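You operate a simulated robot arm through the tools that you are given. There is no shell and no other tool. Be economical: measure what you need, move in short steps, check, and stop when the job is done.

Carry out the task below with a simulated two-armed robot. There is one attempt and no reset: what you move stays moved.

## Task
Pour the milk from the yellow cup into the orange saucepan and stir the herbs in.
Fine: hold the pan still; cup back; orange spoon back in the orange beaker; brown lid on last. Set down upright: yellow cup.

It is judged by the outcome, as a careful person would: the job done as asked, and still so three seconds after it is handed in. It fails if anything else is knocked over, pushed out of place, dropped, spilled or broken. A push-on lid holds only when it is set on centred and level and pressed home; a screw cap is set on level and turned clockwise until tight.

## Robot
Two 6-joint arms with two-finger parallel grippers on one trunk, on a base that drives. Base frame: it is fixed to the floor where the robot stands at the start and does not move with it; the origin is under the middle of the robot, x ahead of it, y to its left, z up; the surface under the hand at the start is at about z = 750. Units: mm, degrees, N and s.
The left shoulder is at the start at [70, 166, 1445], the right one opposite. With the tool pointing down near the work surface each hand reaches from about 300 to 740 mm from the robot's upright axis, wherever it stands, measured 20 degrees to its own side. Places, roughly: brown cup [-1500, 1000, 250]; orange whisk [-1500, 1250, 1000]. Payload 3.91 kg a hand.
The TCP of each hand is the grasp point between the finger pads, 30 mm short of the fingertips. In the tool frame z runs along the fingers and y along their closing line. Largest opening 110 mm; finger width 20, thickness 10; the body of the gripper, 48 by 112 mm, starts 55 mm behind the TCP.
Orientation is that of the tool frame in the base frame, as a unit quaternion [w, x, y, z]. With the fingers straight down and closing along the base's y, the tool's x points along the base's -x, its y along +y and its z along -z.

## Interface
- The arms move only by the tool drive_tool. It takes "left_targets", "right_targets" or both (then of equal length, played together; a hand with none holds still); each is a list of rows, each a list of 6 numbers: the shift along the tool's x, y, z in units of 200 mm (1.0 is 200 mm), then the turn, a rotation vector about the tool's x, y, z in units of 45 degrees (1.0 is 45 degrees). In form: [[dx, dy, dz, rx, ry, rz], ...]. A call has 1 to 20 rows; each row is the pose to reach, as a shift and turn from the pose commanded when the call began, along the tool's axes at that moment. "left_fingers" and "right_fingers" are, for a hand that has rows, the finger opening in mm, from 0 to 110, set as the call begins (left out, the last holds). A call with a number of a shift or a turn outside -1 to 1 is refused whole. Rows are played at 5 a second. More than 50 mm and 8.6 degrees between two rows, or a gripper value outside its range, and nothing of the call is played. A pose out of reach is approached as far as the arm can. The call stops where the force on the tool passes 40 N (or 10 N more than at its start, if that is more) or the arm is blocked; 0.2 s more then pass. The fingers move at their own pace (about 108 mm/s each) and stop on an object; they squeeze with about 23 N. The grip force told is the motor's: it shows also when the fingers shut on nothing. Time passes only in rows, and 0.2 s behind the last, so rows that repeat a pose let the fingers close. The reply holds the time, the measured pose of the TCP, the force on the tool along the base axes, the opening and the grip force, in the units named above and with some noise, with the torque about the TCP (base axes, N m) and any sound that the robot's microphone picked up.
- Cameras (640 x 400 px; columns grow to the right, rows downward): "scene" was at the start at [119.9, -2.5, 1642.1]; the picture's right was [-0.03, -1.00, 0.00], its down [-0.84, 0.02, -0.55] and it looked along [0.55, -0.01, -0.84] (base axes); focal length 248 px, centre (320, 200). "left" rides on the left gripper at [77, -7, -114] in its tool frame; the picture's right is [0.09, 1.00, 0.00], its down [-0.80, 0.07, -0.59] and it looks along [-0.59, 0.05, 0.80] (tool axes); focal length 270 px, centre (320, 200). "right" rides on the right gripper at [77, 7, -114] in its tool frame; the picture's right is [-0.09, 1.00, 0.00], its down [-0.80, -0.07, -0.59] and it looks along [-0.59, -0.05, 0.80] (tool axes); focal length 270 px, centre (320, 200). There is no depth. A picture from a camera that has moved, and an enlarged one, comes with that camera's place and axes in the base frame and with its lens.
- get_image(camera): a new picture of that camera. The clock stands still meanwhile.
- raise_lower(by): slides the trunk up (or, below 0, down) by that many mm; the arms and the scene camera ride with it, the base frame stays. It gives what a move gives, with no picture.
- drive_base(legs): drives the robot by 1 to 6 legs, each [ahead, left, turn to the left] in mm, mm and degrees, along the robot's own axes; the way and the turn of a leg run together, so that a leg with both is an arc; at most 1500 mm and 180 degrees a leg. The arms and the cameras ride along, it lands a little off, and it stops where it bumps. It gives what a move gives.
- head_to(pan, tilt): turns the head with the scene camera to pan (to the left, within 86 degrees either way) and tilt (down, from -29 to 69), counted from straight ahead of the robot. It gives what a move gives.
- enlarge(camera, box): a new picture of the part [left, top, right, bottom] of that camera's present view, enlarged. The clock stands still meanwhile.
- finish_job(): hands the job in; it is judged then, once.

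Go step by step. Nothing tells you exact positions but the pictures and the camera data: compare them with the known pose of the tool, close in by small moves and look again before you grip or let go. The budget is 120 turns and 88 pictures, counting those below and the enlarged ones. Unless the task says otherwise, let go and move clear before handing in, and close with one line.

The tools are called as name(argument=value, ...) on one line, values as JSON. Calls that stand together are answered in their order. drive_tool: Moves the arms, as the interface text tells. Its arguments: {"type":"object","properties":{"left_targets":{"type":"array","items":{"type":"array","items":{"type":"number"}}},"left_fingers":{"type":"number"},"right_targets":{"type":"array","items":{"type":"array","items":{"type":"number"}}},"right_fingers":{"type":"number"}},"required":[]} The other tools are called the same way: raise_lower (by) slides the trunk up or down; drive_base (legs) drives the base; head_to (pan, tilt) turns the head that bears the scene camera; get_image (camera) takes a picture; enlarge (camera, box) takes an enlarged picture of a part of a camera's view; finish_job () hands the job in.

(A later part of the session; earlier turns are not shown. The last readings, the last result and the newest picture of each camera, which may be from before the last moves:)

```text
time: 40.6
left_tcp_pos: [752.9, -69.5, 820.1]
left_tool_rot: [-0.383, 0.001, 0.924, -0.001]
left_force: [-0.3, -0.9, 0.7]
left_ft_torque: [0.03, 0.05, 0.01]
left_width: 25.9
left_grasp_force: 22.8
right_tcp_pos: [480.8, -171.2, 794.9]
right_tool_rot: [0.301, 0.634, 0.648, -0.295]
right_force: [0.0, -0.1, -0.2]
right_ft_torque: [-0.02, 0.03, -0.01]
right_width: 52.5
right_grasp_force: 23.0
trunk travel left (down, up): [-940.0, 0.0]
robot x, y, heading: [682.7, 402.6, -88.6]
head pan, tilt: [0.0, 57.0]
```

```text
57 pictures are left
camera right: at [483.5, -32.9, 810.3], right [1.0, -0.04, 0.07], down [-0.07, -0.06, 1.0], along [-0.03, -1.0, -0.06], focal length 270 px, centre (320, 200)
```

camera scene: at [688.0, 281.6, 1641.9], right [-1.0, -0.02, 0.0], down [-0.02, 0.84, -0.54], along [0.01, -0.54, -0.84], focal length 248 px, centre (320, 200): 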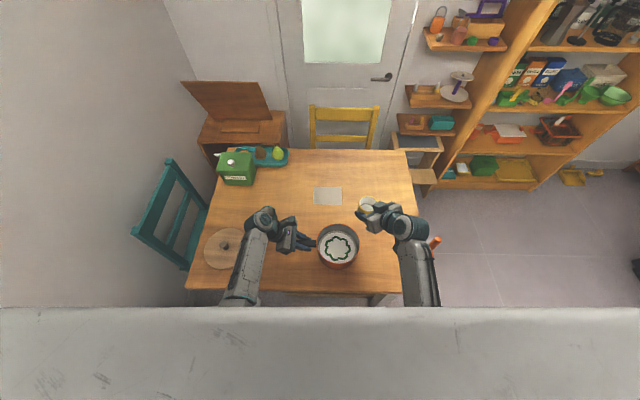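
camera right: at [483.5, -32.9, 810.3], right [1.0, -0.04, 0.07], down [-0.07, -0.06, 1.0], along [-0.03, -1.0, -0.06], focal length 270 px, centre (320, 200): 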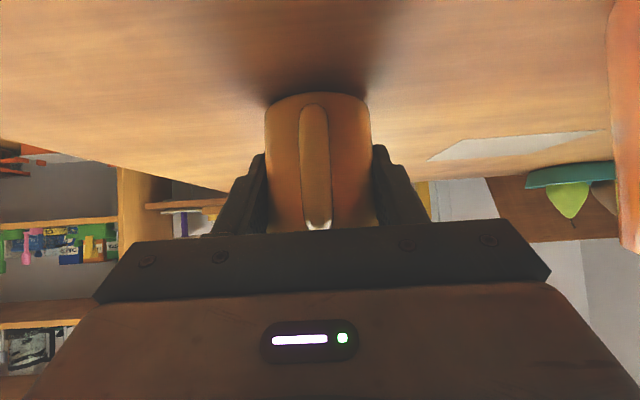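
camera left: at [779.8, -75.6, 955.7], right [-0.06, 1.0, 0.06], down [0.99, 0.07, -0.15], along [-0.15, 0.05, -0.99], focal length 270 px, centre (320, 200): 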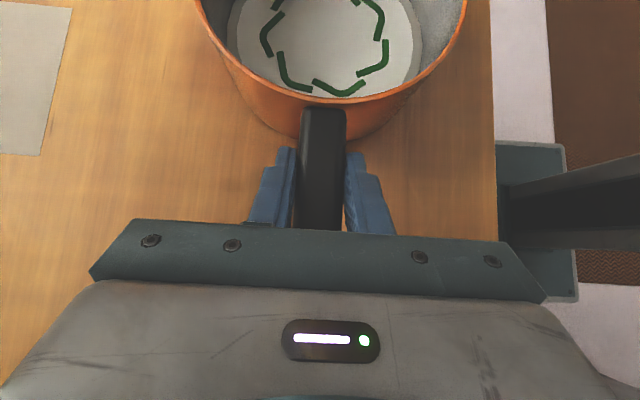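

The cup rests on the table. I'm opening the fingers and backing out along the tool axis.

drive_tool(right_targets=[[0, 0, 0, 0, 0, 0], [0, 0, 0, 0, 0, 0], [0, 0, 0, 0, 0, 0], [0, 0, -0.05, 0, 0, 0], [0, 0, -0.15, 0, 0, 0], [0, 0, -0.3, 0, 0, 0], [0, 0, -0.45, 0, 0, 0], [0, 0, -0.6, 0, 0, 0], [-0.1, 0, -0.75, 0, 0, 0], [-0.2, 0, -0.9, 0, 0, 0]], right_fingers=108)

enlarge(camera="scene", box=[280, 180, 440, 280])

```text
time: 42.8
left_tcp_pos: [753.6, -69.0, 819.6]
left_tool_rot: [-0.383, 0.0, 0.924, 0.0]
left_force: [0.9, -0.5, -0.4]
left_ft_torque: [0.06, 0.0, 0.05]
left_width: 25.8
left_grasp_force: 22.2
right_tcp_pos: [478.8, -60.7, 941.2]
right_tool_rot: [0.301, 0.635, 0.648, -0.295]
right_force: [0.0, -0.8, 0.2]
right_ft_torque: [-0.01, 0.0, -0.01]
right_width: 108.1
right_grasp_force: 0.0
trunk travel left (down, up): [-940.0, 0.0]
robot x, y, heading: [686.9, 401.7, -88.5]
head pan, tilt: [0.0, 57.0]
```

```text
4.00 times, centred on (360, 230) of scene
camera zoom: at [688.2, 282.5, 1641.9], right [-1.0, -0.02, 0.0], down [-0.02, 0.84, -0.54], along [0.01, -0.54, -0.84], focal length 990 px, centre (160, 80)
```

zoom: 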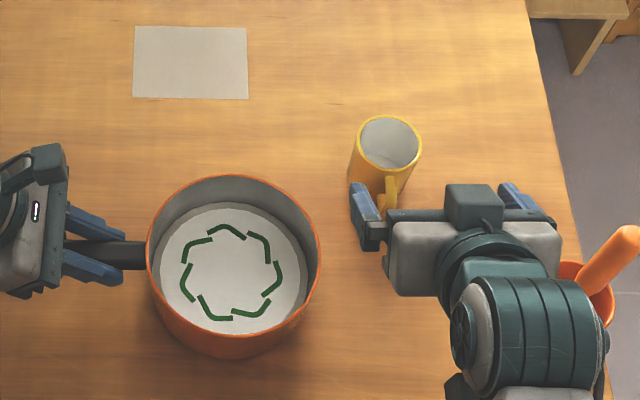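

The cup is back, upright and empty. Next is the spoon: I'll back the right hand off and shift it sideways in front of the beaker to look.

drive_tool(right_targets=[[0.07, 0, -0.19, 0, 0, 0], [0.14, 0, -0.38, 0, 0, 0], [0.21, 0, -0.575, 0, 0, 0], [0.21, -0.17, -0.575, 0, 0, 0], [0.21, -0.34, -0.575, 0, 0, 0], [0.21, -0.51, -0.575, 0, 0, 0], [0.21, -0.667, -0.575, 0, 0, 0], [0.21, -0.667, -0.575, 0, 0, 0]])

get_image(camera="right")

enlarge(camera="scene", box=[360, 190, 480, 265])

```text
time: 44.6
left_tcp_pos: [753.1, -68.4, 820.0]
left_tool_rot: [-0.383, -0.001, 0.924, -0.001]
left_force: [-1.2, -0.7, -0.3]
left_ft_torque: [-0.02, -0.44, 0.03]
left_width: 25.6
left_grasp_force: 23.1
right_tcp_pos: [343.4, 53.0, 985.7]
right_tool_rot: [0.301, 0.634, 0.648, -0.295]
right_force: [0.1, 0.5, -0.2]
right_ft_torque: [0.02, 0.02, -0.01]
right_width: 108.1
right_grasp_force: 0.1
trunk travel left (down, up): [-940.0, 0.0]
robot x, y, heading: [685.9, 405.9, -89.0]
head pan, tilt: [0.0, 57.0]
```

```text
55 pictures are left
camera right: at [347.1, 191.5, 1000.7], right [1.0, -0.04, 0.07], down [-0.07, -0.06, 1.0], along [-0.03, -1.0, -0.07], focal length 270 px, centre (320, 200)
```

right: 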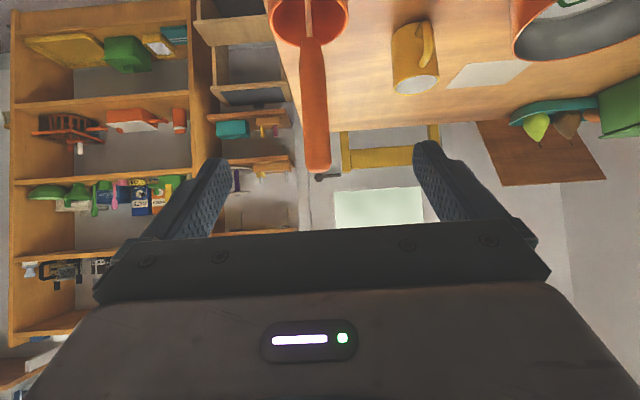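

```text
5.33 times, centred on (420, 228) of scene
camera zoom: at [688.8, 281.9, 1641.9], right [-1.0, -0.02, 0.0], down [-0.02, 0.84, -0.54], along [0.01, -0.54, -0.84], focal length 1320 px, centre (-213, 53)
```

zoom: 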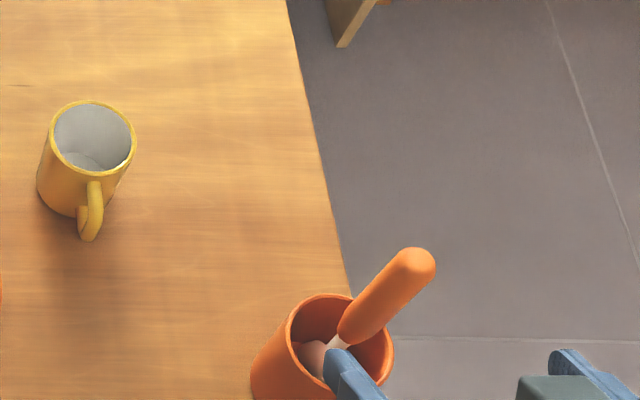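

The spoon is near-vertical at about (343,-31), with its handle tip at z≈962 and 23 mm thick. I'm moving in with open fingers.

drive_tool(right_targets=[[0, 0, 0.14, 0, 0, 0], [0.004, 0, 0.28, 0, 0, 0], [0.008, 0, 0.42, 0, 0, 0], [0.012, 0, 0.52, 0, 0, 0], [0.012, 0, 0.559, 0, 0, 0], [0.012, 0, 0.559, 0, 0, 0]])

get_image(camera="right")

enlarge(camera="scene", box=[360, 190, 480, 265])

```text
time: 46.0
left_tcp_pos: [752.2, -68.1, 819.3]
left_tool_rot: [-0.382, 0.0, 0.924, -0.001]
left_force: [-0.3, 0.8, -1.2]
left_ft_torque: [0.01, -0.05, -0.04]
left_width: 25.9
left_grasp_force: 23.2
right_tcp_pos: [343.0, -31.4, 911.5]
right_tool_rot: [0.301, 0.635, 0.648, -0.295]
right_force: [-1.0, 0.1, 0.8]
right_ft_torque: [-0.01, 0.0, 0.01]
right_width: 108.1
right_grasp_force: 0.1
trunk travel left (down, up): [-940.0, 0.0]
robot x, y, heading: [684.5, 402.9, -88.6]
head pan, tilt: [0.0, 57.0]
```

```text
53 pictures are left
camera right: at [346.9, 107.0, 926.4], right [1.0, -0.04, 0.07], down [-0.07, -0.06, 1.0], along [-0.03, -1.0, -0.07], focal length 270 px, centre (320, 200)
```

right: 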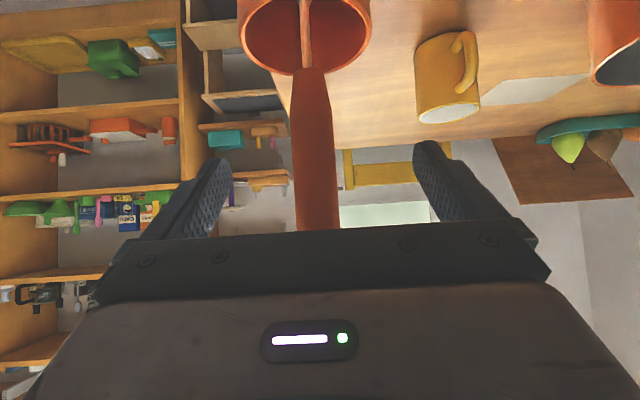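

```text
5.33 times, centred on (420, 228) of scene
camera zoom: at [688.0, 281.9, 1641.9], right [-1.0, -0.02, 0.0], down [-0.02, 0.84, -0.54], along [0.01, -0.54, -0.84], focal length 1320 px, centre (-213, 53)
```

zoom: 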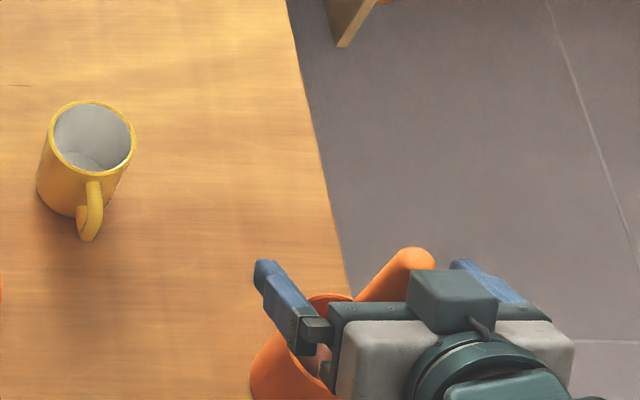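

The spoon handle is between the fingers. I'm closing on it.

drive_tool(right_targets=[[0, 0, 0, 0, 0, 0], [0, 0, 0, 0, 0, 0], [0, 0, 0, 0, 0, 0], [0, 0, 0, 0, 0, 0], [0, 0, 0, 0, 0, 0]], right_fingers=5)

get_image(camera="right")

```text
time: 47.2
left_tcp_pos: [752.7, -69.6, 820.6]
left_tool_rot: [-0.383, 0.0, 0.924, -0.001]
left_force: [0.1, 0.1, 0.4]
left_ft_torque: [0.0, 0.02, -0.04]
left_width: 25.8
left_grasp_force: 22.7
right_tcp_pos: [344.5, -30.8, 911.9]
right_tool_rot: [0.302, 0.634, 0.648, -0.295]
right_force: [0.9, 0.5, -0.6]
right_ft_torque: [0.0, -0.01, 0.04]
right_width: 20.4
right_grasp_force: 23.0
trunk travel left (down, up): [-940.0, 0.0]
robot x, y, heading: [685.9, 403.8, -89.0]
head pan, tilt: [0.0, 57.0]
```

```text
51 pictures are left
camera right: at [346.8, 107.2, 926.5], right [1.0, -0.04, 0.07], down [-0.07, -0.06, 1.0], along [-0.03, -1.0, -0.07], focal length 270 px, centre (320, 200)
```

right: 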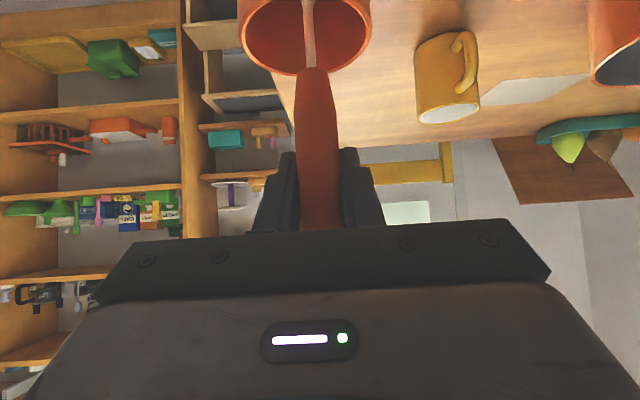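

drive_tool(right_targets=[[-0.05, 0, -0.042, 0, 0, 0], [-0.15, 0, -0.126, 0, 0, 0], [-0.25, 0, -0.21, 0, 0, 0], [-0.35, 0, -0.294, 0, 0, 0], [-0.44, 0, -0.37, 0, 0, 0], [-0.44, 0, -0.37, 0, 0, 0]])

get_image(camera="right")

enlarge(camera="scene", box=[280, 180, 480, 305])

```text
time: 48.6
left_tcp_pos: [752.4, -69.6, 820.5]
left_tool_rot: [-0.383, 0.0, 0.924, -0.001]
left_force: [-0.8, -0.6, -0.1]
left_ft_torque: [0.03, 0.05, -0.02]
left_width: 25.8
left_grasp_force: 22.9
right_tcp_pos: [345.3, -31.3, 1026.1]
right_tool_rot: [0.301, 0.634, 0.648, -0.295]
right_force: [-0.1, -0.4, -1.3]
right_ft_torque: [0.01, 0.03, 0.01]
right_width: 20.5
right_grasp_force: 22.9
trunk travel left (down, up): [-940.0, 0.0]
robot x, y, heading: [685.5, 403.8, -88.9]
head pan, tilt: [0.0, 57.0]
```

```text
50 pictures are left
camera right: at [347.6, 106.4, 1040.5], right [1.0, -0.04, 0.07], down [-0.07, -0.06, 1.0], along [-0.03, -1.0, -0.07], focal length 270 px, centre (320, 200)
```

right: 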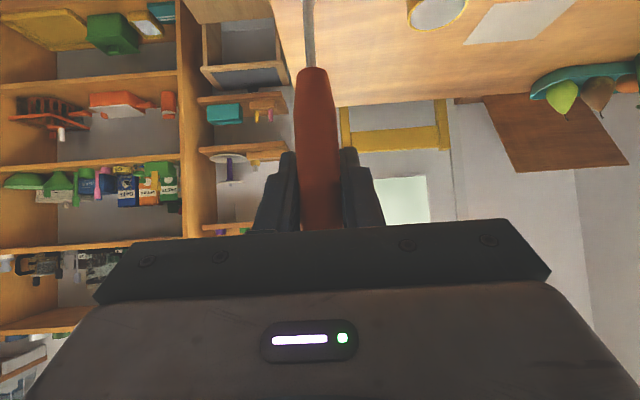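

```text
3.20 times, centred on (380, 242) of scene
camera zoom: at [688.0, 281.9, 1641.9], right [-1.0, -0.02, 0.0], down [-0.02, 0.84, -0.54], along [0.01, -0.54, -0.84], focal length 792 px, centre (128, 64)
```

zoom: 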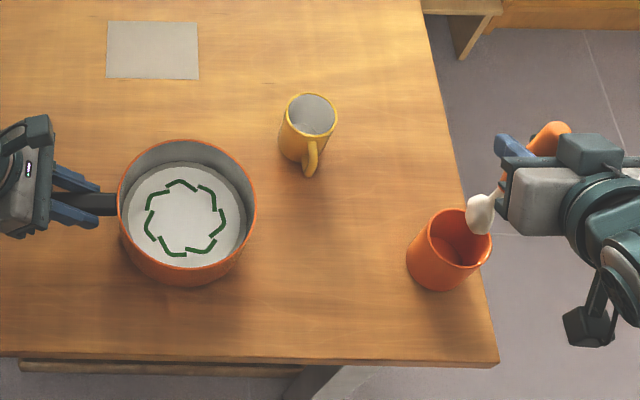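

The spoon is out with its bowl about 150 mm below the grip. I'm yawing the hand inward while carrying the upright spoon toward the pan.

drive_tool(right_targets=[[-0.01, 0.097, 0.012, -0.119, 0, -0.1], [-0.02, 0.194, 0.024, -0.238, 0, -0.2], [-0.03, 0.29, 0.036, -0.357, 0, -0.3], [-0.04, 0.387, 0.048, -0.476, 0, -0.4], [-0.05, 0.484, 0.06, -0.596, 0, -0.5], [-0.06, 0.581, 0.072, -0.715, 0, -0.6], [-0.07, 0.678, 0.084, -0.834, 0, -0.7], [-0.08, 0.775, 0.096, -0.953, 0, -0.8], [-0.08, 0.775, 0.096, -0.953, 0, -0.8]])

enlarge(camera="scene", box=[280, 180, 480, 305])

```text
time: 50.6
left_tcp_pos: [753.7, -69.1, 819.2]
left_tool_rot: [-0.383, 0.0, 0.924, -0.001]
left_force: [0.6, 0.2, 0.6]
left_ft_torque: [0.07, 0.1, 0.04]
left_width: 25.7
left_grasp_force: 22.9
right_tcp_pos: [502.3, -52.6, 1025.5]
right_tool_rot: [0.406, 0.255, 0.87, -0.117]
right_force: [-0.6, 0.2, -0.3]
right_ft_torque: [0.02, 0.01, 0.04]
right_width: 19.8
right_grasp_force: 23.1
trunk travel left (down, up): [-940.0, 0.0]
robot x, y, heading: [681.7, 403.9, -88.9]
head pan, tilt: [0.0, 57.0]
```

```text
3.20 times, centred on (380, 242) of scene
camera zoom: at [687.7, 282.1, 1641.9], right [-1.0, -0.02, 0.0], down [-0.02, 0.84, -0.54], along [0.01, -0.54, -0.84], focal length 792 px, centre (128, 64)
```

zoom: 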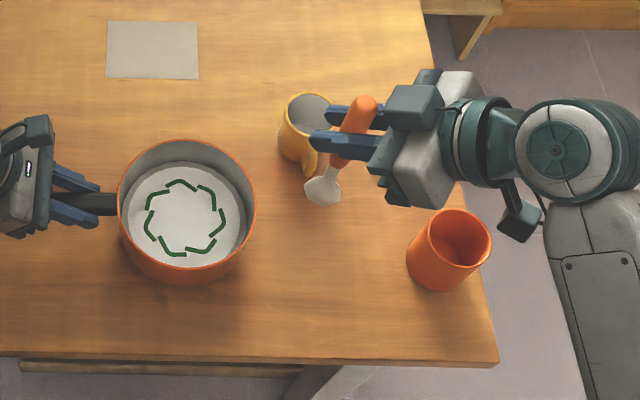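

drive_tool(right_targets=[[-0.075, 0.054, 0.09, -0.068, 0, -0.057], [-0.15, 0.108, 0.18, -0.136, 0, -0.114], [-0.225, 0.162, 0.27, -0.204, 0, -0.172], [-0.3, 0.216, 0.36, -0.272, 0, -0.229], [-0.376, 0.27, 0.449, -0.34, 0, -0.286], [-0.376, 0.27, 0.449, -0.34, 0, -0.286]])

enlarge(camera="scene", box=[280, 180, 440, 280])

get_image(camera="left")

```text
time: 52.0
left_tcp_pos: [752.3, -68.9, 819.7]
left_tool_rot: [-0.383, 0.0, 0.924, 0.0]
left_force: [2.0, -0.5, 1.0]
left_ft_torque: [0.07, 0.18, 0.03]
left_width: 25.9
left_grasp_force: 22.6
right_tcp_pos: [627.2, -71.7, 1024.9]
right_tool_rot: [0.42, 0.101, 0.901, -0.047]
right_force: [-0.3, -1.1, -1.0]
right_ft_torque: [-0.08, 0.02, -0.02]
right_width: 19.9
right_grasp_force: 23.1
trunk travel left (down, up): [-940.0, 0.0]
robot x, y, heading: [689.2, 404.5, -88.7]
head pan, tilt: [0.0, 57.0]
```

```text
4.00 times, centred on (360, 230) of scene
camera zoom: at [687.5, 282.2, 1641.9], right [-1.0, -0.02, 0.0], down [-0.02, 0.84, -0.54], along [0.01, -0.54, -0.84], focal length 990 px, centre (160, 80)
```

zoom: 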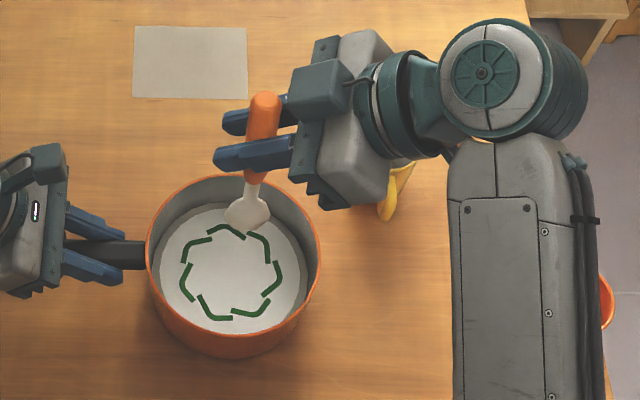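

```text
46 pictures are left
camera left: at [779.6, -75.5, 955.9], right [-0.06, 1.0, 0.06], down [0.99, 0.07, -0.15], along [-0.15, 0.05, -0.99], focal length 270 px, centre (320, 200)
```

left: 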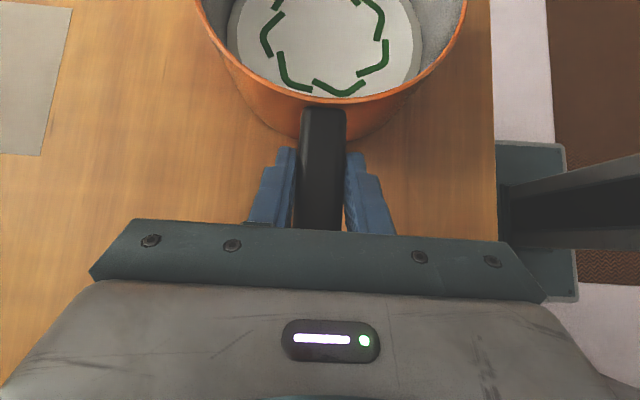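

The spoon is over the pan's centre, with its bowl bottom 153 mm below the grip. I'm lowering it into the milk to just above the pan floor.

drive_tool(right_targets=[[0.077, 0.003, 0.068, 0, 0, 0], [0.154, 0.006, 0.136, 0, 0, 0], [0.231, 0.01, 0.205, 0, 0, 0], [0.309, 0.013, 0.273, 0, 0, 0], [0.355, 0.013, 0.314, 0, 0, 0], [0.386, 0.013, 0.341, 0, 0, 0], [0.386, 0.013, 0.341, 0, 0, 0]])

enlarge(camera="scene", box=[280, 180, 440, 280])

```text
time: 53.6
left_tcp_pos: [753.4, -68.3, 819.6]
left_tool_rot: [-0.383, 0.0, 0.924, 0.0]
left_force: [0.3, -1.0, 0.3]
left_ft_torque: [0.02, -0.02, 0.02]
left_width: 25.8
left_grasp_force: 22.6
right_tcp_pos: [632.2, -69.2, 922.4]
right_tool_rot: [0.42, 0.101, 0.901, -0.046]
right_force: [-0.5, -0.3, -0.2]
right_ft_torque: [0.04, 0.02, 0.0]
right_width: 19.4
right_grasp_force: 22.7
trunk travel left (down, up): [-940.0, 0.0]
robot x, y, heading: [685.6, 403.6, -88.9]
head pan, tilt: [0.0, 57.0]
```

```text
4.00 times, centred on (360, 230) of scene
camera zoom: at [688.2, 281.8, 1641.9], right [-1.0, -0.02, 0.0], down [-0.02, 0.84, -0.54], along [0.01, -0.54, -0.84], focal length 990 px, centre (160, 80)
```

zoom: 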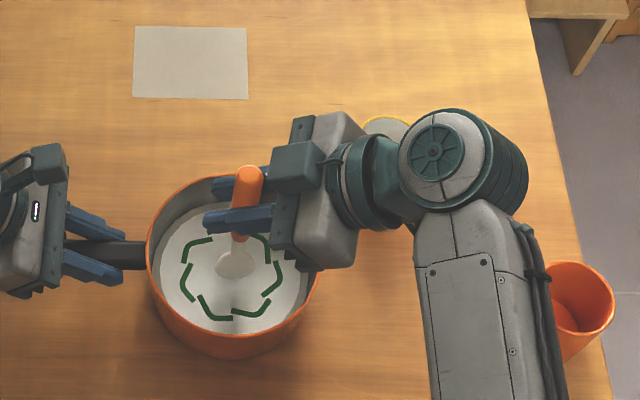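

The spoon is in the milk with no contact force. I'm stirring one gentle circle of 38 mm radius, then checking.

drive_tool(right_targets=[[-0.06, 0.021, 0.071, 0, 0, 0], [-0.119, 0.042, 0.142, 0, 0, 0], [-0.09, 0.129, 0.107, 0, 0, 0], [-0.036, 0.181, 0.043, 0, 0, 0], [0.027, 0.185, -0.032, 0, 0, 0], [0.083, 0.139, -0.099, 0, 0, 0], [0.117, 0.056, -0.139, 0, 0, 0], [0.119, -0.042, -0.142, 0, 0, 0], [0.09, -0.129, -0.107, 0, 0, 0], [0.036, -0.181, -0.043, 0, 0, 0], [-0.027, -0.185, 0.032, 0, 0, 0], [-0.083, -0.139, 0.099, 0, 0, 0], [-0.117, -0.056, 0.139, 0, 0, 0], [-0.119, 0.042, 0.142, 0, 0, 0], [-0.06, 0.021, 0.071, 0, 0, 0], [0, 0, 0, 0, 0, 0], [0, 0, 0, 0, 0, 0]])

enlarge(camera="scene", box=[280, 180, 440, 280])

```text
time: 57.2
left_tcp_pos: [752.2, -69.0, 819.9]
left_tool_rot: [-0.383, 0.001, 0.924, 0.0]
left_force: [-1.7, 0.6, 0.3]
left_ft_torque: [0.0, -0.24, 0.0]
left_width: 25.8
left_grasp_force: 23.1
right_tcp_pos: [630.8, -67.8, 922.8]
right_tool_rot: [0.419, 0.102, 0.901, -0.046]
right_force: [0.6, -0.8, -1.3]
right_ft_torque: [0.01, -0.01, -0.02]
right_width: 19.9
right_grasp_force: 22.9
trunk travel left (down, up): [-940.0, 0.0]
robot x, y, heading: [684.5, 400.0, -89.1]
head pan, tilt: [0.0, 57.0]
```

```text
4.00 times, centred on (360, 230) of scene
camera zoom: at [688.4, 281.7, 1641.9], right [-1.0, -0.02, 0.0], down [-0.02, 0.84, -0.54], along [0.01, -0.54, -0.84], focal length 990 px, centre (160, 80)
```

zoom: 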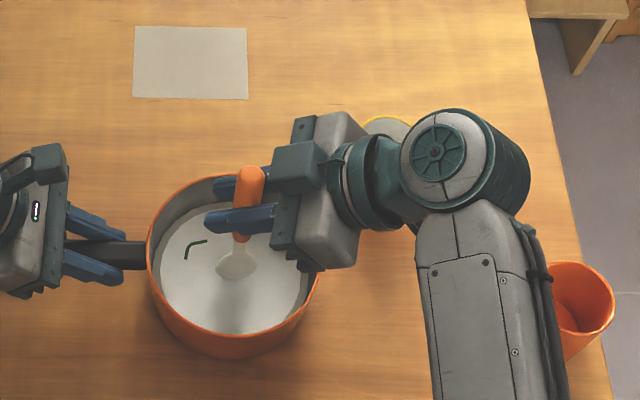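

The herbs are dissolving with the stir; at least one is left. I'm stirring two more circles.

drive_tool(right_targets=[[-0.06, 0.021, 0.071, 0, 0, 0], [-0.119, 0.042, 0.142, 0, 0, 0], [-0.117, -0.056, 0.139, 0, 0, 0], [-0.083, -0.139, 0.099, 0, 0, 0], [-0.027, -0.185, 0.032, 0, 0, 0], [0.036, -0.181, -0.043, 0, 0, 0], [0.09, -0.129, -0.107, 0, 0, 0], [0.119, -0.042, -0.142, 0, 0, 0], [0.117, 0.056, -0.139, 0, 0, 0], [0.083, 0.139, -0.099, 0, 0, 0], [0.027, 0.185, -0.032, 0, 0, 0], [-0.036, 0.181, 0.043, 0, 0, 0], [-0.09, 0.129, 0.107, 0, 0, 0], [-0.119, 0.042, 0.142, 0, 0, 0], [-0.117, -0.056, 0.139, 0, 0, 0], [-0.083, -0.139, 0.099, 0, 0, 0], [-0.027, -0.185, 0.032, 0, 0, 0], [-0.015, -0.09, 0.016, 0, 0, 0], [0, 0, 0, 0, 0, 0], [0, 0, 0, 0, 0, 0]])

drive_tool(right_targets=[[-0.06, 0.021, 0.071, 0, 0, 0], [-0.119, 0.042, 0.142, 0, 0, 0], [-0.09, 0.129, 0.107, 0, 0, 0], [-0.036, 0.181, 0.043, 0, 0, 0], [0.027, 0.185, -0.032, 0, 0, 0], [0.083, 0.139, -0.099, 0, 0, 0], [0.117, 0.056, -0.139, 0, 0, 0], [0.119, -0.042, -0.142, 0, 0, 0], [0.09, -0.129, -0.107, 0, 0, 0], [0.036, -0.181, -0.043, 0, 0, 0], [-0.027, -0.185, 0.032, 0, 0, 0], [-0.083, -0.139, 0.099, 0, 0, 0], [-0.117, -0.056, 0.139, 0, 0, 0], [-0.119, 0.042, 0.142, 0, 0, 0], [-0.06, 0.021, 0.071, 0, 0, 0], [0, 0, 0, 0, 0, 0], [0, 0, 0, 0, 0, 0]])

enlarge(camera="scene", box=[280, 180, 440, 280])

get_image(camera="left")

```text
time: 61.4
left_tcp_pos: [752.8, -68.3, 819.7]
left_tool_rot: [-0.382, 0.001, 0.924, 0.0]
left_force: [0.3, -0.1, 0.3]
left_ft_torque: [0.0, -0.01, -0.14]
left_width: 25.6
left_grasp_force: 22.9
right_tcp_pos: [631.5, -68.4, 922.4]
right_tool_rot: [0.419, 0.101, 0.901, -0.046]
right_force: [0.1, 0.2, -1.2]
right_ft_torque: [0.02, 0.03, 0.0]
right_width: 19.7
right_grasp_force: 23.0
trunk travel left (down, up): [-940.0, 0.0]
robot x, y, heading: [681.5, 403.0, -88.8]
head pan, tilt: [0.0, 57.0]
```

```text
time: 65.0
left_tcp_pos: [753.9, -68.9, 820.0]
left_tool_rot: [-0.383, 0.001, 0.924, 0.0]
left_force: [-1.3, 0.3, 0.3]
left_ft_torque: [-0.01, -0.23, 0.03]
left_width: 26.2
left_grasp_force: 23.3
right_tcp_pos: [632.3, -69.2, 921.4]
right_tool_rot: [0.419, 0.102, 0.901, -0.047]
right_force: [-1.1, 0.0, 0.5]
right_ft_torque: [0.01, 0.0, -0.02]
right_width: 19.7
right_grasp_force: 23.2
trunk travel left (down, up): [-940.0, 0.0]
robot x, y, heading: [687.3, 405.6, -89.0]
head pan, tilt: [0.0, 57.0]
```

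```text
4.00 times, centred on (360, 230) of scene
camera zoom: at [688.3, 281.8, 1641.9], right [-1.0, -0.02, 0.0], down [-0.02, 0.84, -0.54], along [0.01, -0.54, -0.84], focal length 990 px, centre (160, 80)
```

zoom: 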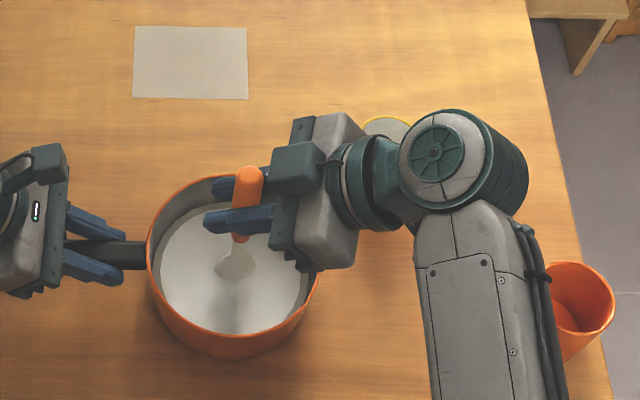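

```text
42 pictures are left
camera left: at [779.7, -75.6, 955.7], right [-0.06, 1.0, 0.06], down [0.99, 0.07, -0.15], along [-0.15, 0.05, -0.99], focal length 270 px, centre (320, 200)
```

left: 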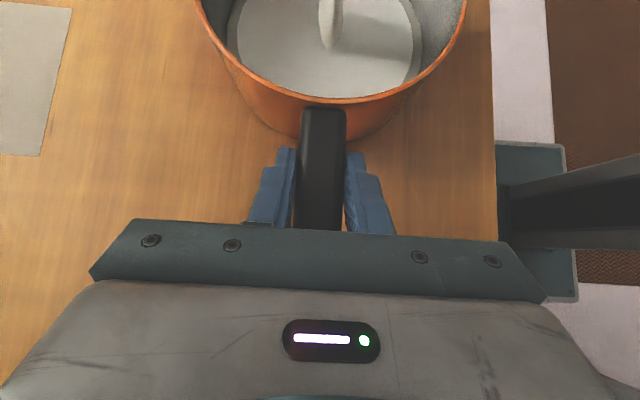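

All the herbs are stirred in. I'm lifting the spoon straight up, letting it drip, and retracing the path back over the beaker.

drive_tool(right_targets=[[-0.077, 0, -0.068, 0, 0, 0], [-0.154, -0.005, -0.136, 0, 0, 0], [-0.231, -0.01, -0.205, 0, 0, 0], [-0.309, -0.013, -0.273, 0, 0, 0], [-0.386, -0.013, -0.341, 0, 0, 0], [-0.386, -0.013, -0.341, 0, 0, 0], [-0.386, -0.013, -0.341, 0, 0, 0], [-0.386, -0.013, -0.341, 0, 0, 0], [-0.386, -0.013, -0.341, 0, 0, 0], [-0.386, -0.013, -0.341, 0, 0, 0], [-0.386, -0.013, -0.341, 0, 0, 0], [-0.386, -0.013, -0.341, 0, 0, 0], [-0.386, -0.013, -0.341, 0, 0, 0]])

drive_tool(right_targets=[[0.082, -0.01, -0.098, 0.068, 0, 0.057], [0.165, -0.02, -0.196, 0.136, 0, 0.114], [0.247, -0.03, -0.294, 0.204, 0, 0.172], [0.33, -0.04, -0.392, 0.272, 0, 0.229], [0.412, -0.05, -0.49, 0.34, 0, 0.286], [0.412, -0.05, -0.49, 0.34, 0, 0.286]])

drive_tool(right_targets=[[0.057, -0.041, -0.069, 0.119, 0, 0.1], [0.115, -0.083, -0.139, 0.238, 0, 0.2], [0.172, -0.125, -0.208, 0.357, 0, 0.3], [0.23, -0.166, -0.277, 0.476, 0, 0.4], [0.287, -0.208, -0.346, 0.596, 0, 0.5], [0.345, -0.249, -0.415, 0.715, 0, 0.6], [0.402, -0.29, -0.485, 0.834, 0, 0.7], [0.46, -0.332, -0.554, 0.953, 0, 0.8], [0.46, -0.332, -0.554, 0.953, 0, 0.8], [0.46, -0.332, -0.554, 0.953, 0, 0.8]])

enlarge(camera="scene", box=[280, 180, 480, 305])

get_image(camera="right")

```text
time: 67.8
left_tcp_pos: [753.0, -67.7, 820.1]
left_tool_rot: [-0.383, 0.001, 0.924, 0.0]
left_force: [-0.7, 0.2, 0.7]
left_ft_torque: [0.01, 0.05, -0.03]
left_width: 26.1
left_grasp_force: 23.1
right_tcp_pos: [628.9, -70.8, 1024.9]
right_tool_rot: [0.42, 0.101, 0.901, -0.046]
right_force: [-0.3, 0.1, -0.2]
right_ft_torque: [0.02, -0.01, 0.04]
right_width: 19.8
right_grasp_force: 22.8
trunk travel left (down, up): [-940.0, 0.0]
robot x, y, heading: [685.8, 403.1, -88.9]
head pan, tilt: [0.0, 57.0]
```

```text
time: 69.2
left_tcp_pos: [752.5, -68.8, 820.5]
left_tool_rot: [-0.384, 0.002, 0.924, 0.001]
left_force: [-2.5, 0.6, 0.1]
left_ft_torque: [-0.08, -0.14, -0.09]
left_width: 25.9
left_grasp_force: 23.2
right_tcp_pos: [501.4, -52.1, 1024.5]
right_tool_rot: [0.405, 0.257, 0.87, -0.119]
right_force: [0.0, 0.4, -0.9]
right_ft_torque: [-0.01, 0.01, 0.02]
right_width: 19.7
right_grasp_force: 23.2
trunk travel left (down, up): [-940.0, 0.0]
robot x, y, heading: [684.2, 401.5, -88.9]
head pan, tilt: [0.0, 57.0]
```

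```text
time: 71.4
left_tcp_pos: [753.5, -67.4, 819.5]
left_tool_rot: [-0.383, 0.001, 0.924, 0.0]
left_force: [-0.7, 0.5, 0.5]
left_ft_torque: [0.0, 0.03, -0.05]
left_width: 25.8
left_grasp_force: 22.7
right_tcp_pos: [345.5, -29.6, 1026.7]
right_tool_rot: [0.302, 0.634, 0.647, -0.296]
right_force: [-1.1, 1.0, 0.0]
right_ft_torque: [-0.02, 0.02, 0.01]
right_width: 19.7
right_grasp_force: 23.4
trunk travel left (down, up): [-940.0, 0.0]
robot x, y, heading: [683.0, 399.0, -88.7]
head pan, tilt: [0.0, 57.0]
```

```text
3.20 times, centred on (380, 242) of scene
camera zoom: at [687.8, 282.0, 1641.9], right [-1.0, -0.02, 0.0], down [-0.02, 0.84, -0.54], along [0.01, -0.54, -0.84], focal length 792 px, centre (128, 64)
```

zoom: 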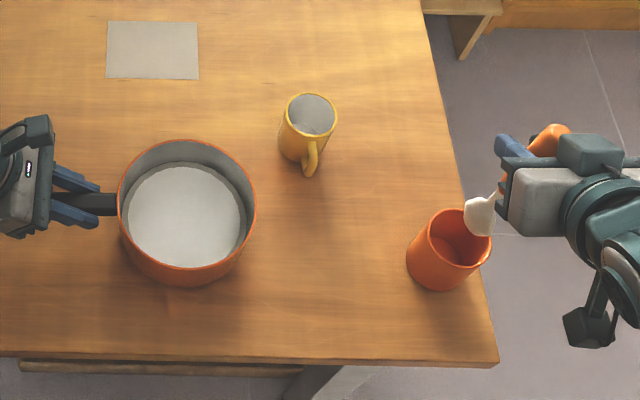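

```text
40 pictures are left
camera right: at [348.0, 107.4, 1041.2], right [1.0, -0.04, 0.07], down [-0.07, -0.06, 1.0], along [-0.03, -1.0, -0.07], focal length 270 px, centre (320, 200)
```

right: 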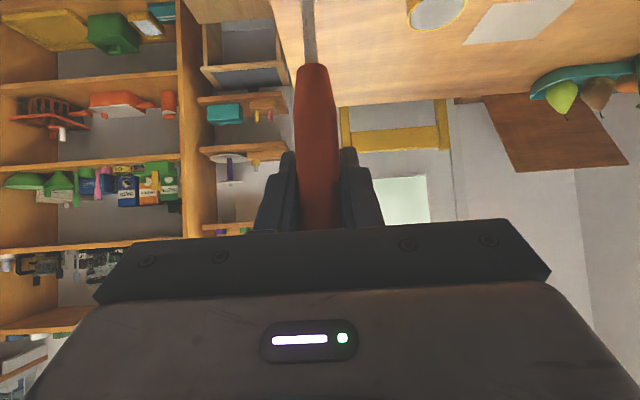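

It's the same picture as just after the spoon was lifted, so I'm lowering the spoon straight back into the beaker.

drive_tool(right_targets=[[0.09, 0, 0.076, 0, 0, 0], [0.18, 0, 0.151, 0, 0, 0], [0.27, 0, 0.227, 0, 0, 0], [0.36, 0, 0.303, 0, 0, 0], [0.41, 0, 0.345, 0, 0, 0], [0.438, 0, 0.369, 0, 0, 0], [0.438, 0, 0.369, 0, 0, 0]])

get_image(camera="right")

```text
time: 73.0
left_tcp_pos: [753.3, -68.3, 818.9]
left_tool_rot: [-0.381, 0.001, 0.924, 0.001]
left_force: [-0.4, -0.5, -0.9]
left_ft_torque: [0.03, -0.08, 0.05]
left_width: 25.9
left_grasp_force: 23.0
right_tcp_pos: [343.2, -31.1, 911.3]
right_tool_rot: [0.302, 0.634, 0.648, -0.295]
right_force: [0.2, 0.6, 1.5]
right_ft_torque: [0.0, 0.03, 0.0]
right_width: 19.8
right_grasp_force: 23.2
trunk travel left (down, up): [-940.0, 0.0]
robot x, y, heading: [687.8, 402.7, -88.9]
head pan, tilt: [0.0, 57.0]
```

```text
39 pictures are left
camera right: at [347.0, 107.3, 927.0], right [1.0, -0.04, 0.07], down [-0.07, -0.06, 1.0], along [-0.03, -1.0, -0.06], focal length 270 px, centre (320, 200)
```

right: 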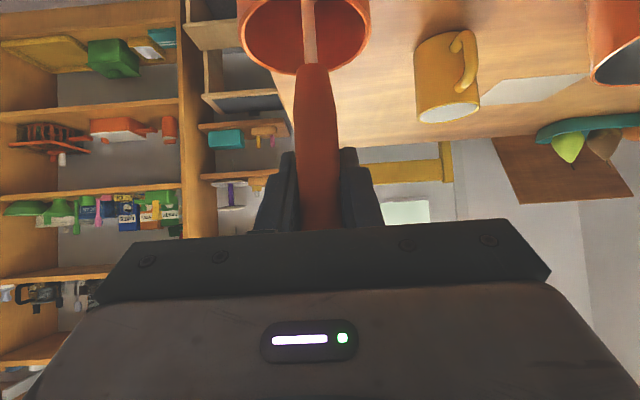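

The spoon is resting on the beaker floor. I'm releasing it and backing out.

drive_tool(right_targets=[[0, 0, 0, 0, 0, 0], [0, 0, 0, 0, 0, 0], [0, 0, 0, 0, 0, 0], [0, 0, 0, 0, 0, 0], [0, 0, -0.1, 0, 0, 0], [0, 0, -0.25, 0, 0, 0], [0, 0, -0.4, 0, 0, 0], [0, 0, -0.56, 0, 0, 0], [0, 0, -0.7, 0, 0, 0], [0, 0, -0.7, 0, 0, 0]], right_fingers=108)

get_image(camera="right")

enlarge(camera="scene", box=[280, 180, 480, 305])

```text
time: 75.2
left_tcp_pos: [754.3, -68.1, 819.0]
left_tool_rot: [-0.382, 0.001, 0.924, 0.0]
left_force: [-1.2, 1.4, -0.7]
left_ft_torque: [-0.1, -0.21, -0.08]
left_width: 25.7
left_grasp_force: 23.0
right_tcp_pos: [342.8, 77.4, 1002.7]
right_tool_rot: [0.301, 0.635, 0.648, -0.295]
right_force: [-0.1, 0.0, 0.3]
right_ft_torque: [-0.02, 0.0, 0.03]
right_width: 108.1
right_grasp_force: 0.1
trunk travel left (down, up): [-940.0, 0.0]
robot x, y, heading: [688.8, 402.5, -88.7]
head pan, tilt: [0.0, 57.0]
```

```text
38 pictures are left
camera right: at [345.5, 214.9, 1017.3], right [1.0, -0.04, 0.07], down [-0.07, -0.06, 1.0], along [-0.03, -1.0, -0.07], focal length 270 px, centre (320, 200)
```

right: 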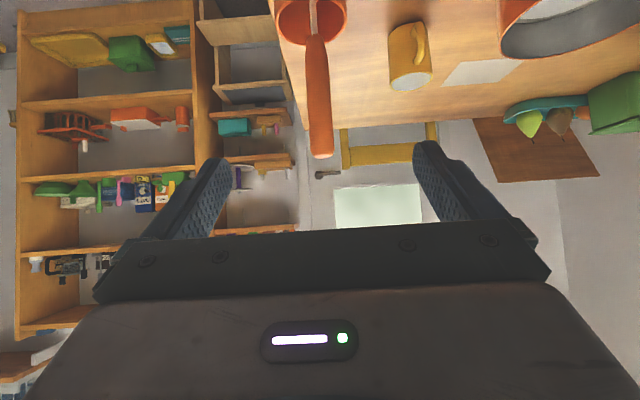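

```text
3.20 times, centred on (380, 242) of scene
camera zoom: at [688.1, 281.8, 1641.9], right [-1.0, -0.02, 0.0], down [-0.02, 0.84, -0.54], along [0.01, -0.54, -0.84], focal length 792 px, centre (128, 64)
```

zoom: 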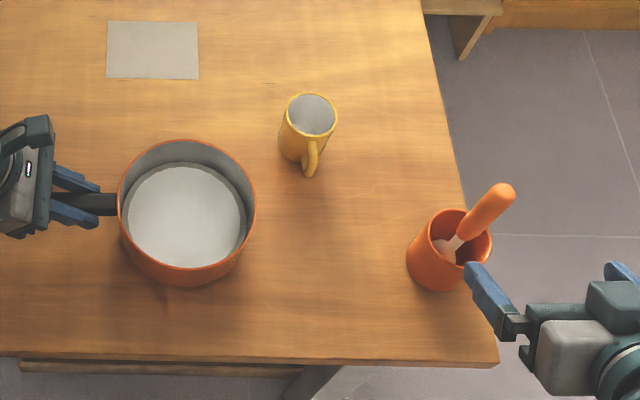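

The spoon is back upright in the beaker. Now the lid: I'm releasing the pan handle with the left hand and backing straight out.

drive_tool(left_targets=[[0, 0, 0, 0, 0, 0], [0, 0, 0, 0, 0, 0], [0, 0, 0, 0, 0, 0], [0, 0, -0.1, 0, 0, 0], [0, 0, -0.25, 0, 0, 0], [0, 0, -0.4, 0, 0, 0], [0, 0, -0.55, 0, 0, 0], [0, 0, -0.75, 0, 0, 0], [0, 0, -0.75, 0, 0, 0]], left_fingers=70)

drive_tool(left_targets=[[-0.07, 0, -0.142, 0, -0.167, 0], [-0.141, 0, -0.283, 0, -0.333, 0], [-0.212, 0, -0.425, 0, -0.5, 0], [-0.283, 0, -0.567, 0, -0.667, 0], [-0.353, 0, -0.708, 0, -0.833, 0], [-0.424, 0, -0.85, 0, -1.0, 0], [-0.424, 0, -0.85, 0, -1.0, 0]])

get_image(camera="left")

get_image(camera="scene")

```text
time: 77.2
left_tcp_pos: [859.0, -67.5, 927.0]
left_tool_rot: [-0.383, 0.0, 0.924, -0.001]
left_force: [-0.5, 0.0, 0.2]
left_ft_torque: [0.0, -0.05, -0.02]
left_width: 69.9
left_grasp_force: 0.0
right_tcp_pos: [342.0, 76.2, 1000.9]
right_tool_rot: [0.302, 0.634, 0.647, -0.296]
right_force: [-1.1, 0.2, 0.5]
right_ft_torque: [-0.03, 0.02, 0.01]
right_width: 108.1
right_grasp_force: 0.0
trunk travel left (down, up): [-940.0, 0.0]
robot x, y, heading: [685.5, 405.6, -88.8]
head pan, tilt: [0.0, 57.0]
```

```text
time: 78.8
left_tcp_pos: [1039.9, -68.4, 985.9]
left_tool_rot: [0.001, 0.001, 1.0, -0.001]
left_force: [0.2, 0.4, 0.0]
left_ft_torque: [0.01, -0.01, 0.03]
left_width: 70.1
left_grasp_force: 0.1
right_tcp_pos: [342.2, 76.8, 1002.6]
right_tool_rot: [0.301, 0.634, 0.648, -0.295]
right_force: [0.3, 0.4, -0.4]
right_ft_torque: [0.01, 0.02, 0.0]
right_width: 108.0
right_grasp_force: 0.1
trunk travel left (down, up): [-940.0, 0.0]
robot x, y, heading: [688.6, 399.1, -88.8]
head pan, tilt: [0.0, 57.0]
```

```text
36 pictures are left
camera left: at [962.3, -75.1, 1102.4], right [-0.09, 1.0, 0.0], down [0.8, 0.07, 0.6], along [0.59, 0.05, -0.8], focal length 270 px, centre (320, 200)
```

left: 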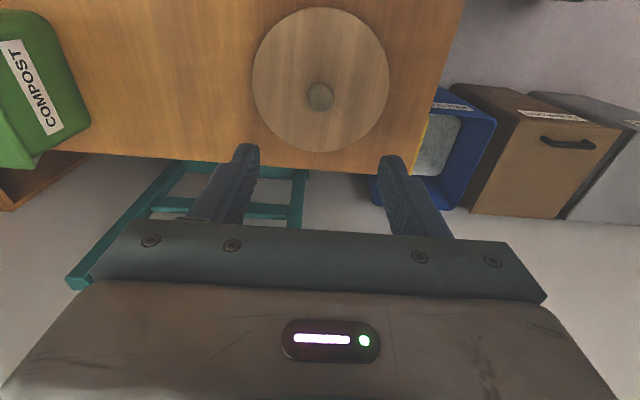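

```text
35 pictures are left
camera scene: at [687.9, 282.4, 1641.9], right [-1.0, -0.02, 0.0], down [-0.02, 0.84, -0.54], along [0.01, -0.54, -0.84], focal length 248 px, centre (320, 200)
```

scene: 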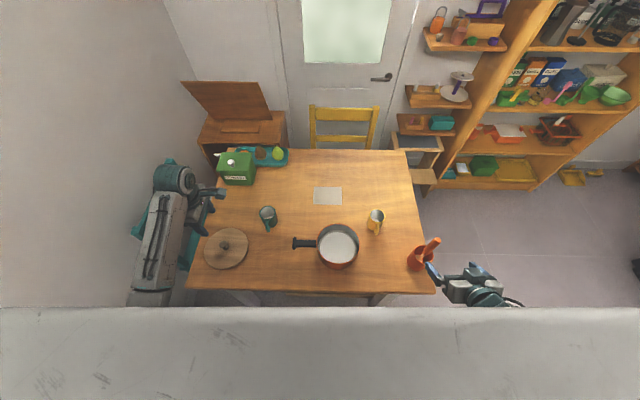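

I'll enlarge on the lid to fix its centre and the knob height.

enlarge(camera="scene", box=[190, 220, 270, 270])

enlarge(camera="left", box=[240, 0, 400, 160])

```text
8.00 times, centred on (230, 245) of scene
camera zoom: at [687.9, 282.4, 1641.9], right [-1.0, -0.02, 0.0], down [-0.02, 0.84, -0.54], along [0.01, -0.54, -0.84], focal length 1980 px, centre (1040, -160)
```

zoom: 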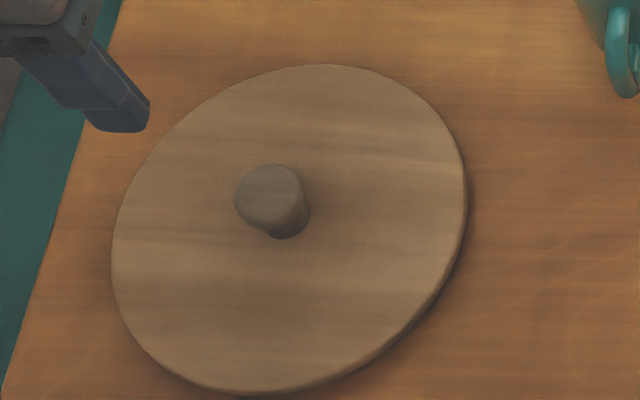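

```text
2.50 times, centred on (320, 80) of left
camera zoom: at [962.3, -75.1, 1102.4], right [-0.09, 1.0, 0.0], down [0.8, 0.07, 0.6], along [0.59, 0.05, -0.8], focal length 676 px, centre (320, 500)
```

zoom: 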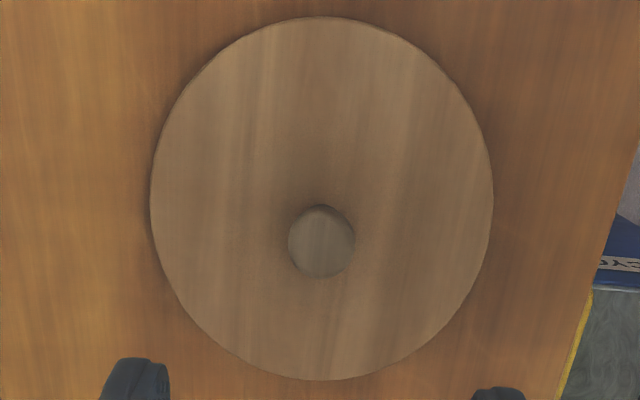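

The knob is at about (1047,-68), top z≈798 and 29 mm across, with the disc top near 770. I'm lowering until the fingertips are just above the disc.

drive_tool(left_targets=[[-0.012, 0, 0.2, 0, 0, 0], [-0.024, 0, 0.4, 0, 0, 0], [-0.035, 0, 0.6, 0, 0, 0], [-0.035, 0, 0.75, 0, 0, 0], [-0.035, 0, 0.85, 0, 0, 0], [-0.035, 0, 0.905, 0, 0, 0], [-0.035, 0, 0.905, 0, 0, 0]])

get_image(camera="left")

enlarge(camera="scene", box=[190, 220, 270, 270])

```text
time: 80.4
left_tcp_pos: [1046.4, -70.2, 803.5]
left_tool_rot: [0.0, 0.001, 1.0, -0.001]
left_force: [-0.3, -0.3, 0.7]
left_ft_torque: [-0.03, -0.01, 0.01]
left_width: 69.7
left_grasp_force: 0.0
right_tcp_pos: [342.9, 77.1, 1002.4]
right_tool_rot: [0.302, 0.634, 0.648, -0.295]
right_force: [-0.6, -0.1, -0.4]
right_ft_torque: [0.01, 0.0, 0.0]
right_width: 108.0
right_grasp_force: 0.1
trunk travel left (down, up): [-940.0, 0.0]
robot x, y, heading: [685.6, 399.4, -88.7]
head pan, tilt: [0.0, 57.0]
```

```text
32 pictures are left
camera left: at [969.6, -76.3, 919.5], right [-0.09, 1.0, 0.0], down [0.8, 0.07, 0.59], along [0.59, 0.05, -0.8], focal length 270 px, centre (320, 200)
```

left: 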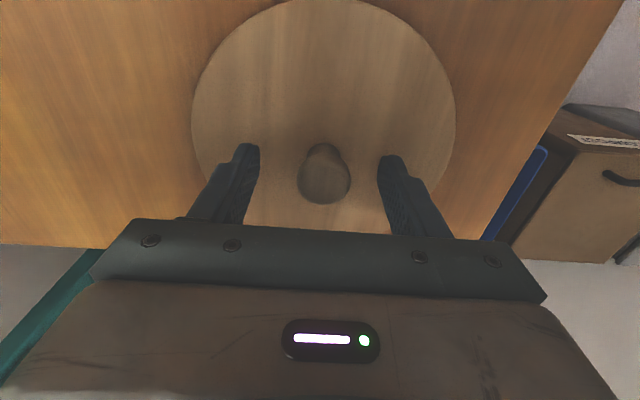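

```text
8.00 times, centred on (230, 245) of scene
camera zoom: at [688.0, 282.4, 1641.9], right [-1.0, -0.02, 0.0], down [-0.02, 0.84, -0.54], along [0.01, -0.54, -0.84], focal length 1980 px, centre (1040, -160)
```

zoom: 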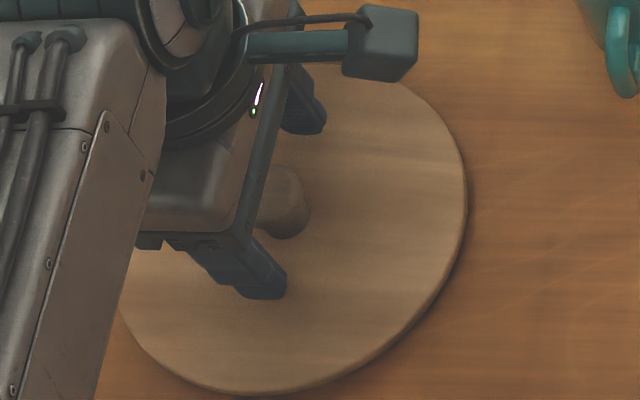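

drive_tool(left_targets=[[0.003, 0.01, 0.008, 0, 0, 0], [0.003, 0.01, 0.008, 0, 0, 0], [0.003, 0.01, 0.008, 0, 0, 0], [0.003, 0.01, 0.008, 0, 0, 0]], left_fingers=5)

get_image(camera="left")

```text
time: 81.4
left_tcp_pos: [1045.8, -67.7, 804.1]
left_tool_rot: [0.0, 0.001, 1.0, -0.001]
left_force: [0.8, -1.3, 1.2]
left_ft_torque: [0.0, -0.02, -0.07]
left_width: 26.1
left_grasp_force: 22.8
right_tcp_pos: [342.7, 77.2, 1001.1]
right_tool_rot: [0.301, 0.635, 0.647, -0.295]
right_force: [-0.2, 0.2, 0.7]
right_ft_torque: [-0.02, -0.01, 0.01]
right_width: 108.0
right_grasp_force: 0.1
trunk travel left (down, up): [-940.0, 0.0]
robot x, y, heading: [687.4, 405.0, -88.7]
head pan, tilt: [0.0, 57.0]
```

```text
30 pictures are left
camera left: at [968.7, -74.5, 918.6], right [-0.09, 1.0, 0.0], down [0.8, 0.07, 0.59], along [0.59, 0.05, -0.8], focal length 270 px, centre (320, 200)
```

left: 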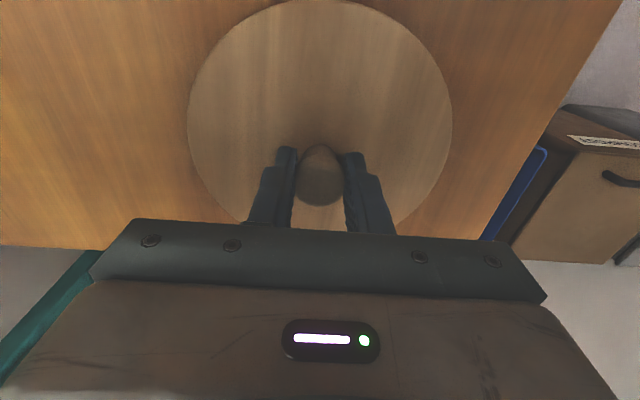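

The lid knob is gripped (26 mm). I'm lifting it clear, then driving the base about 300 mm sideways so the pan comes within the left hand's vertical reach.

drive_tool(left_targets=[[0, 0, -0.06, 0, 0, 0], [0, 0, -0.2, 0, 0, 0], [0, 0, -0.35, 0, 0, 0], [0, 0, -0.5, 0, 0, 0], [0, 0, -0.65, 0, 0, 0], [0, 0, -0.8, 0, 0, 0], [0, 0, -0.8, 0, 0, 0]])

get_image(camera="scene")

```text
time: 83.0
left_tcp_pos: [1046.9, -67.2, 963.8]
left_tool_rot: [0.0, 0.001, 1.0, -0.001]
left_force: [-0.2, -0.2, -0.4]
left_ft_torque: [0.01, -0.02, 0.0]
left_width: 25.8
left_grasp_force: 23.0
right_tcp_pos: [342.2, 76.8, 1001.6]
right_tool_rot: [0.3, 0.635, 0.648, -0.296]
right_force: [0.3, -0.2, -1.1]
right_ft_torque: [-0.03, -0.01, 0.01]
right_width: 108.1
right_grasp_force: 0.1
trunk travel left (down, up): [-940.0, 0.0]
robot x, y, heading: [685.5, 402.5, -88.9]
head pan, tilt: [0.0, 57.0]
```

```text
29 pictures are left
camera scene: at [688.0, 282.0, 1641.9], right [-1.0, -0.02, 0.0], down [-0.02, 0.84, -0.54], along [0.01, -0.54, -0.84], focal length 248 px, centre (320, 200)
```

scene: 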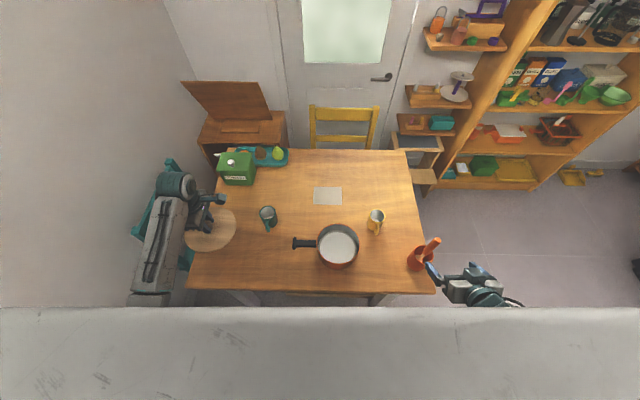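

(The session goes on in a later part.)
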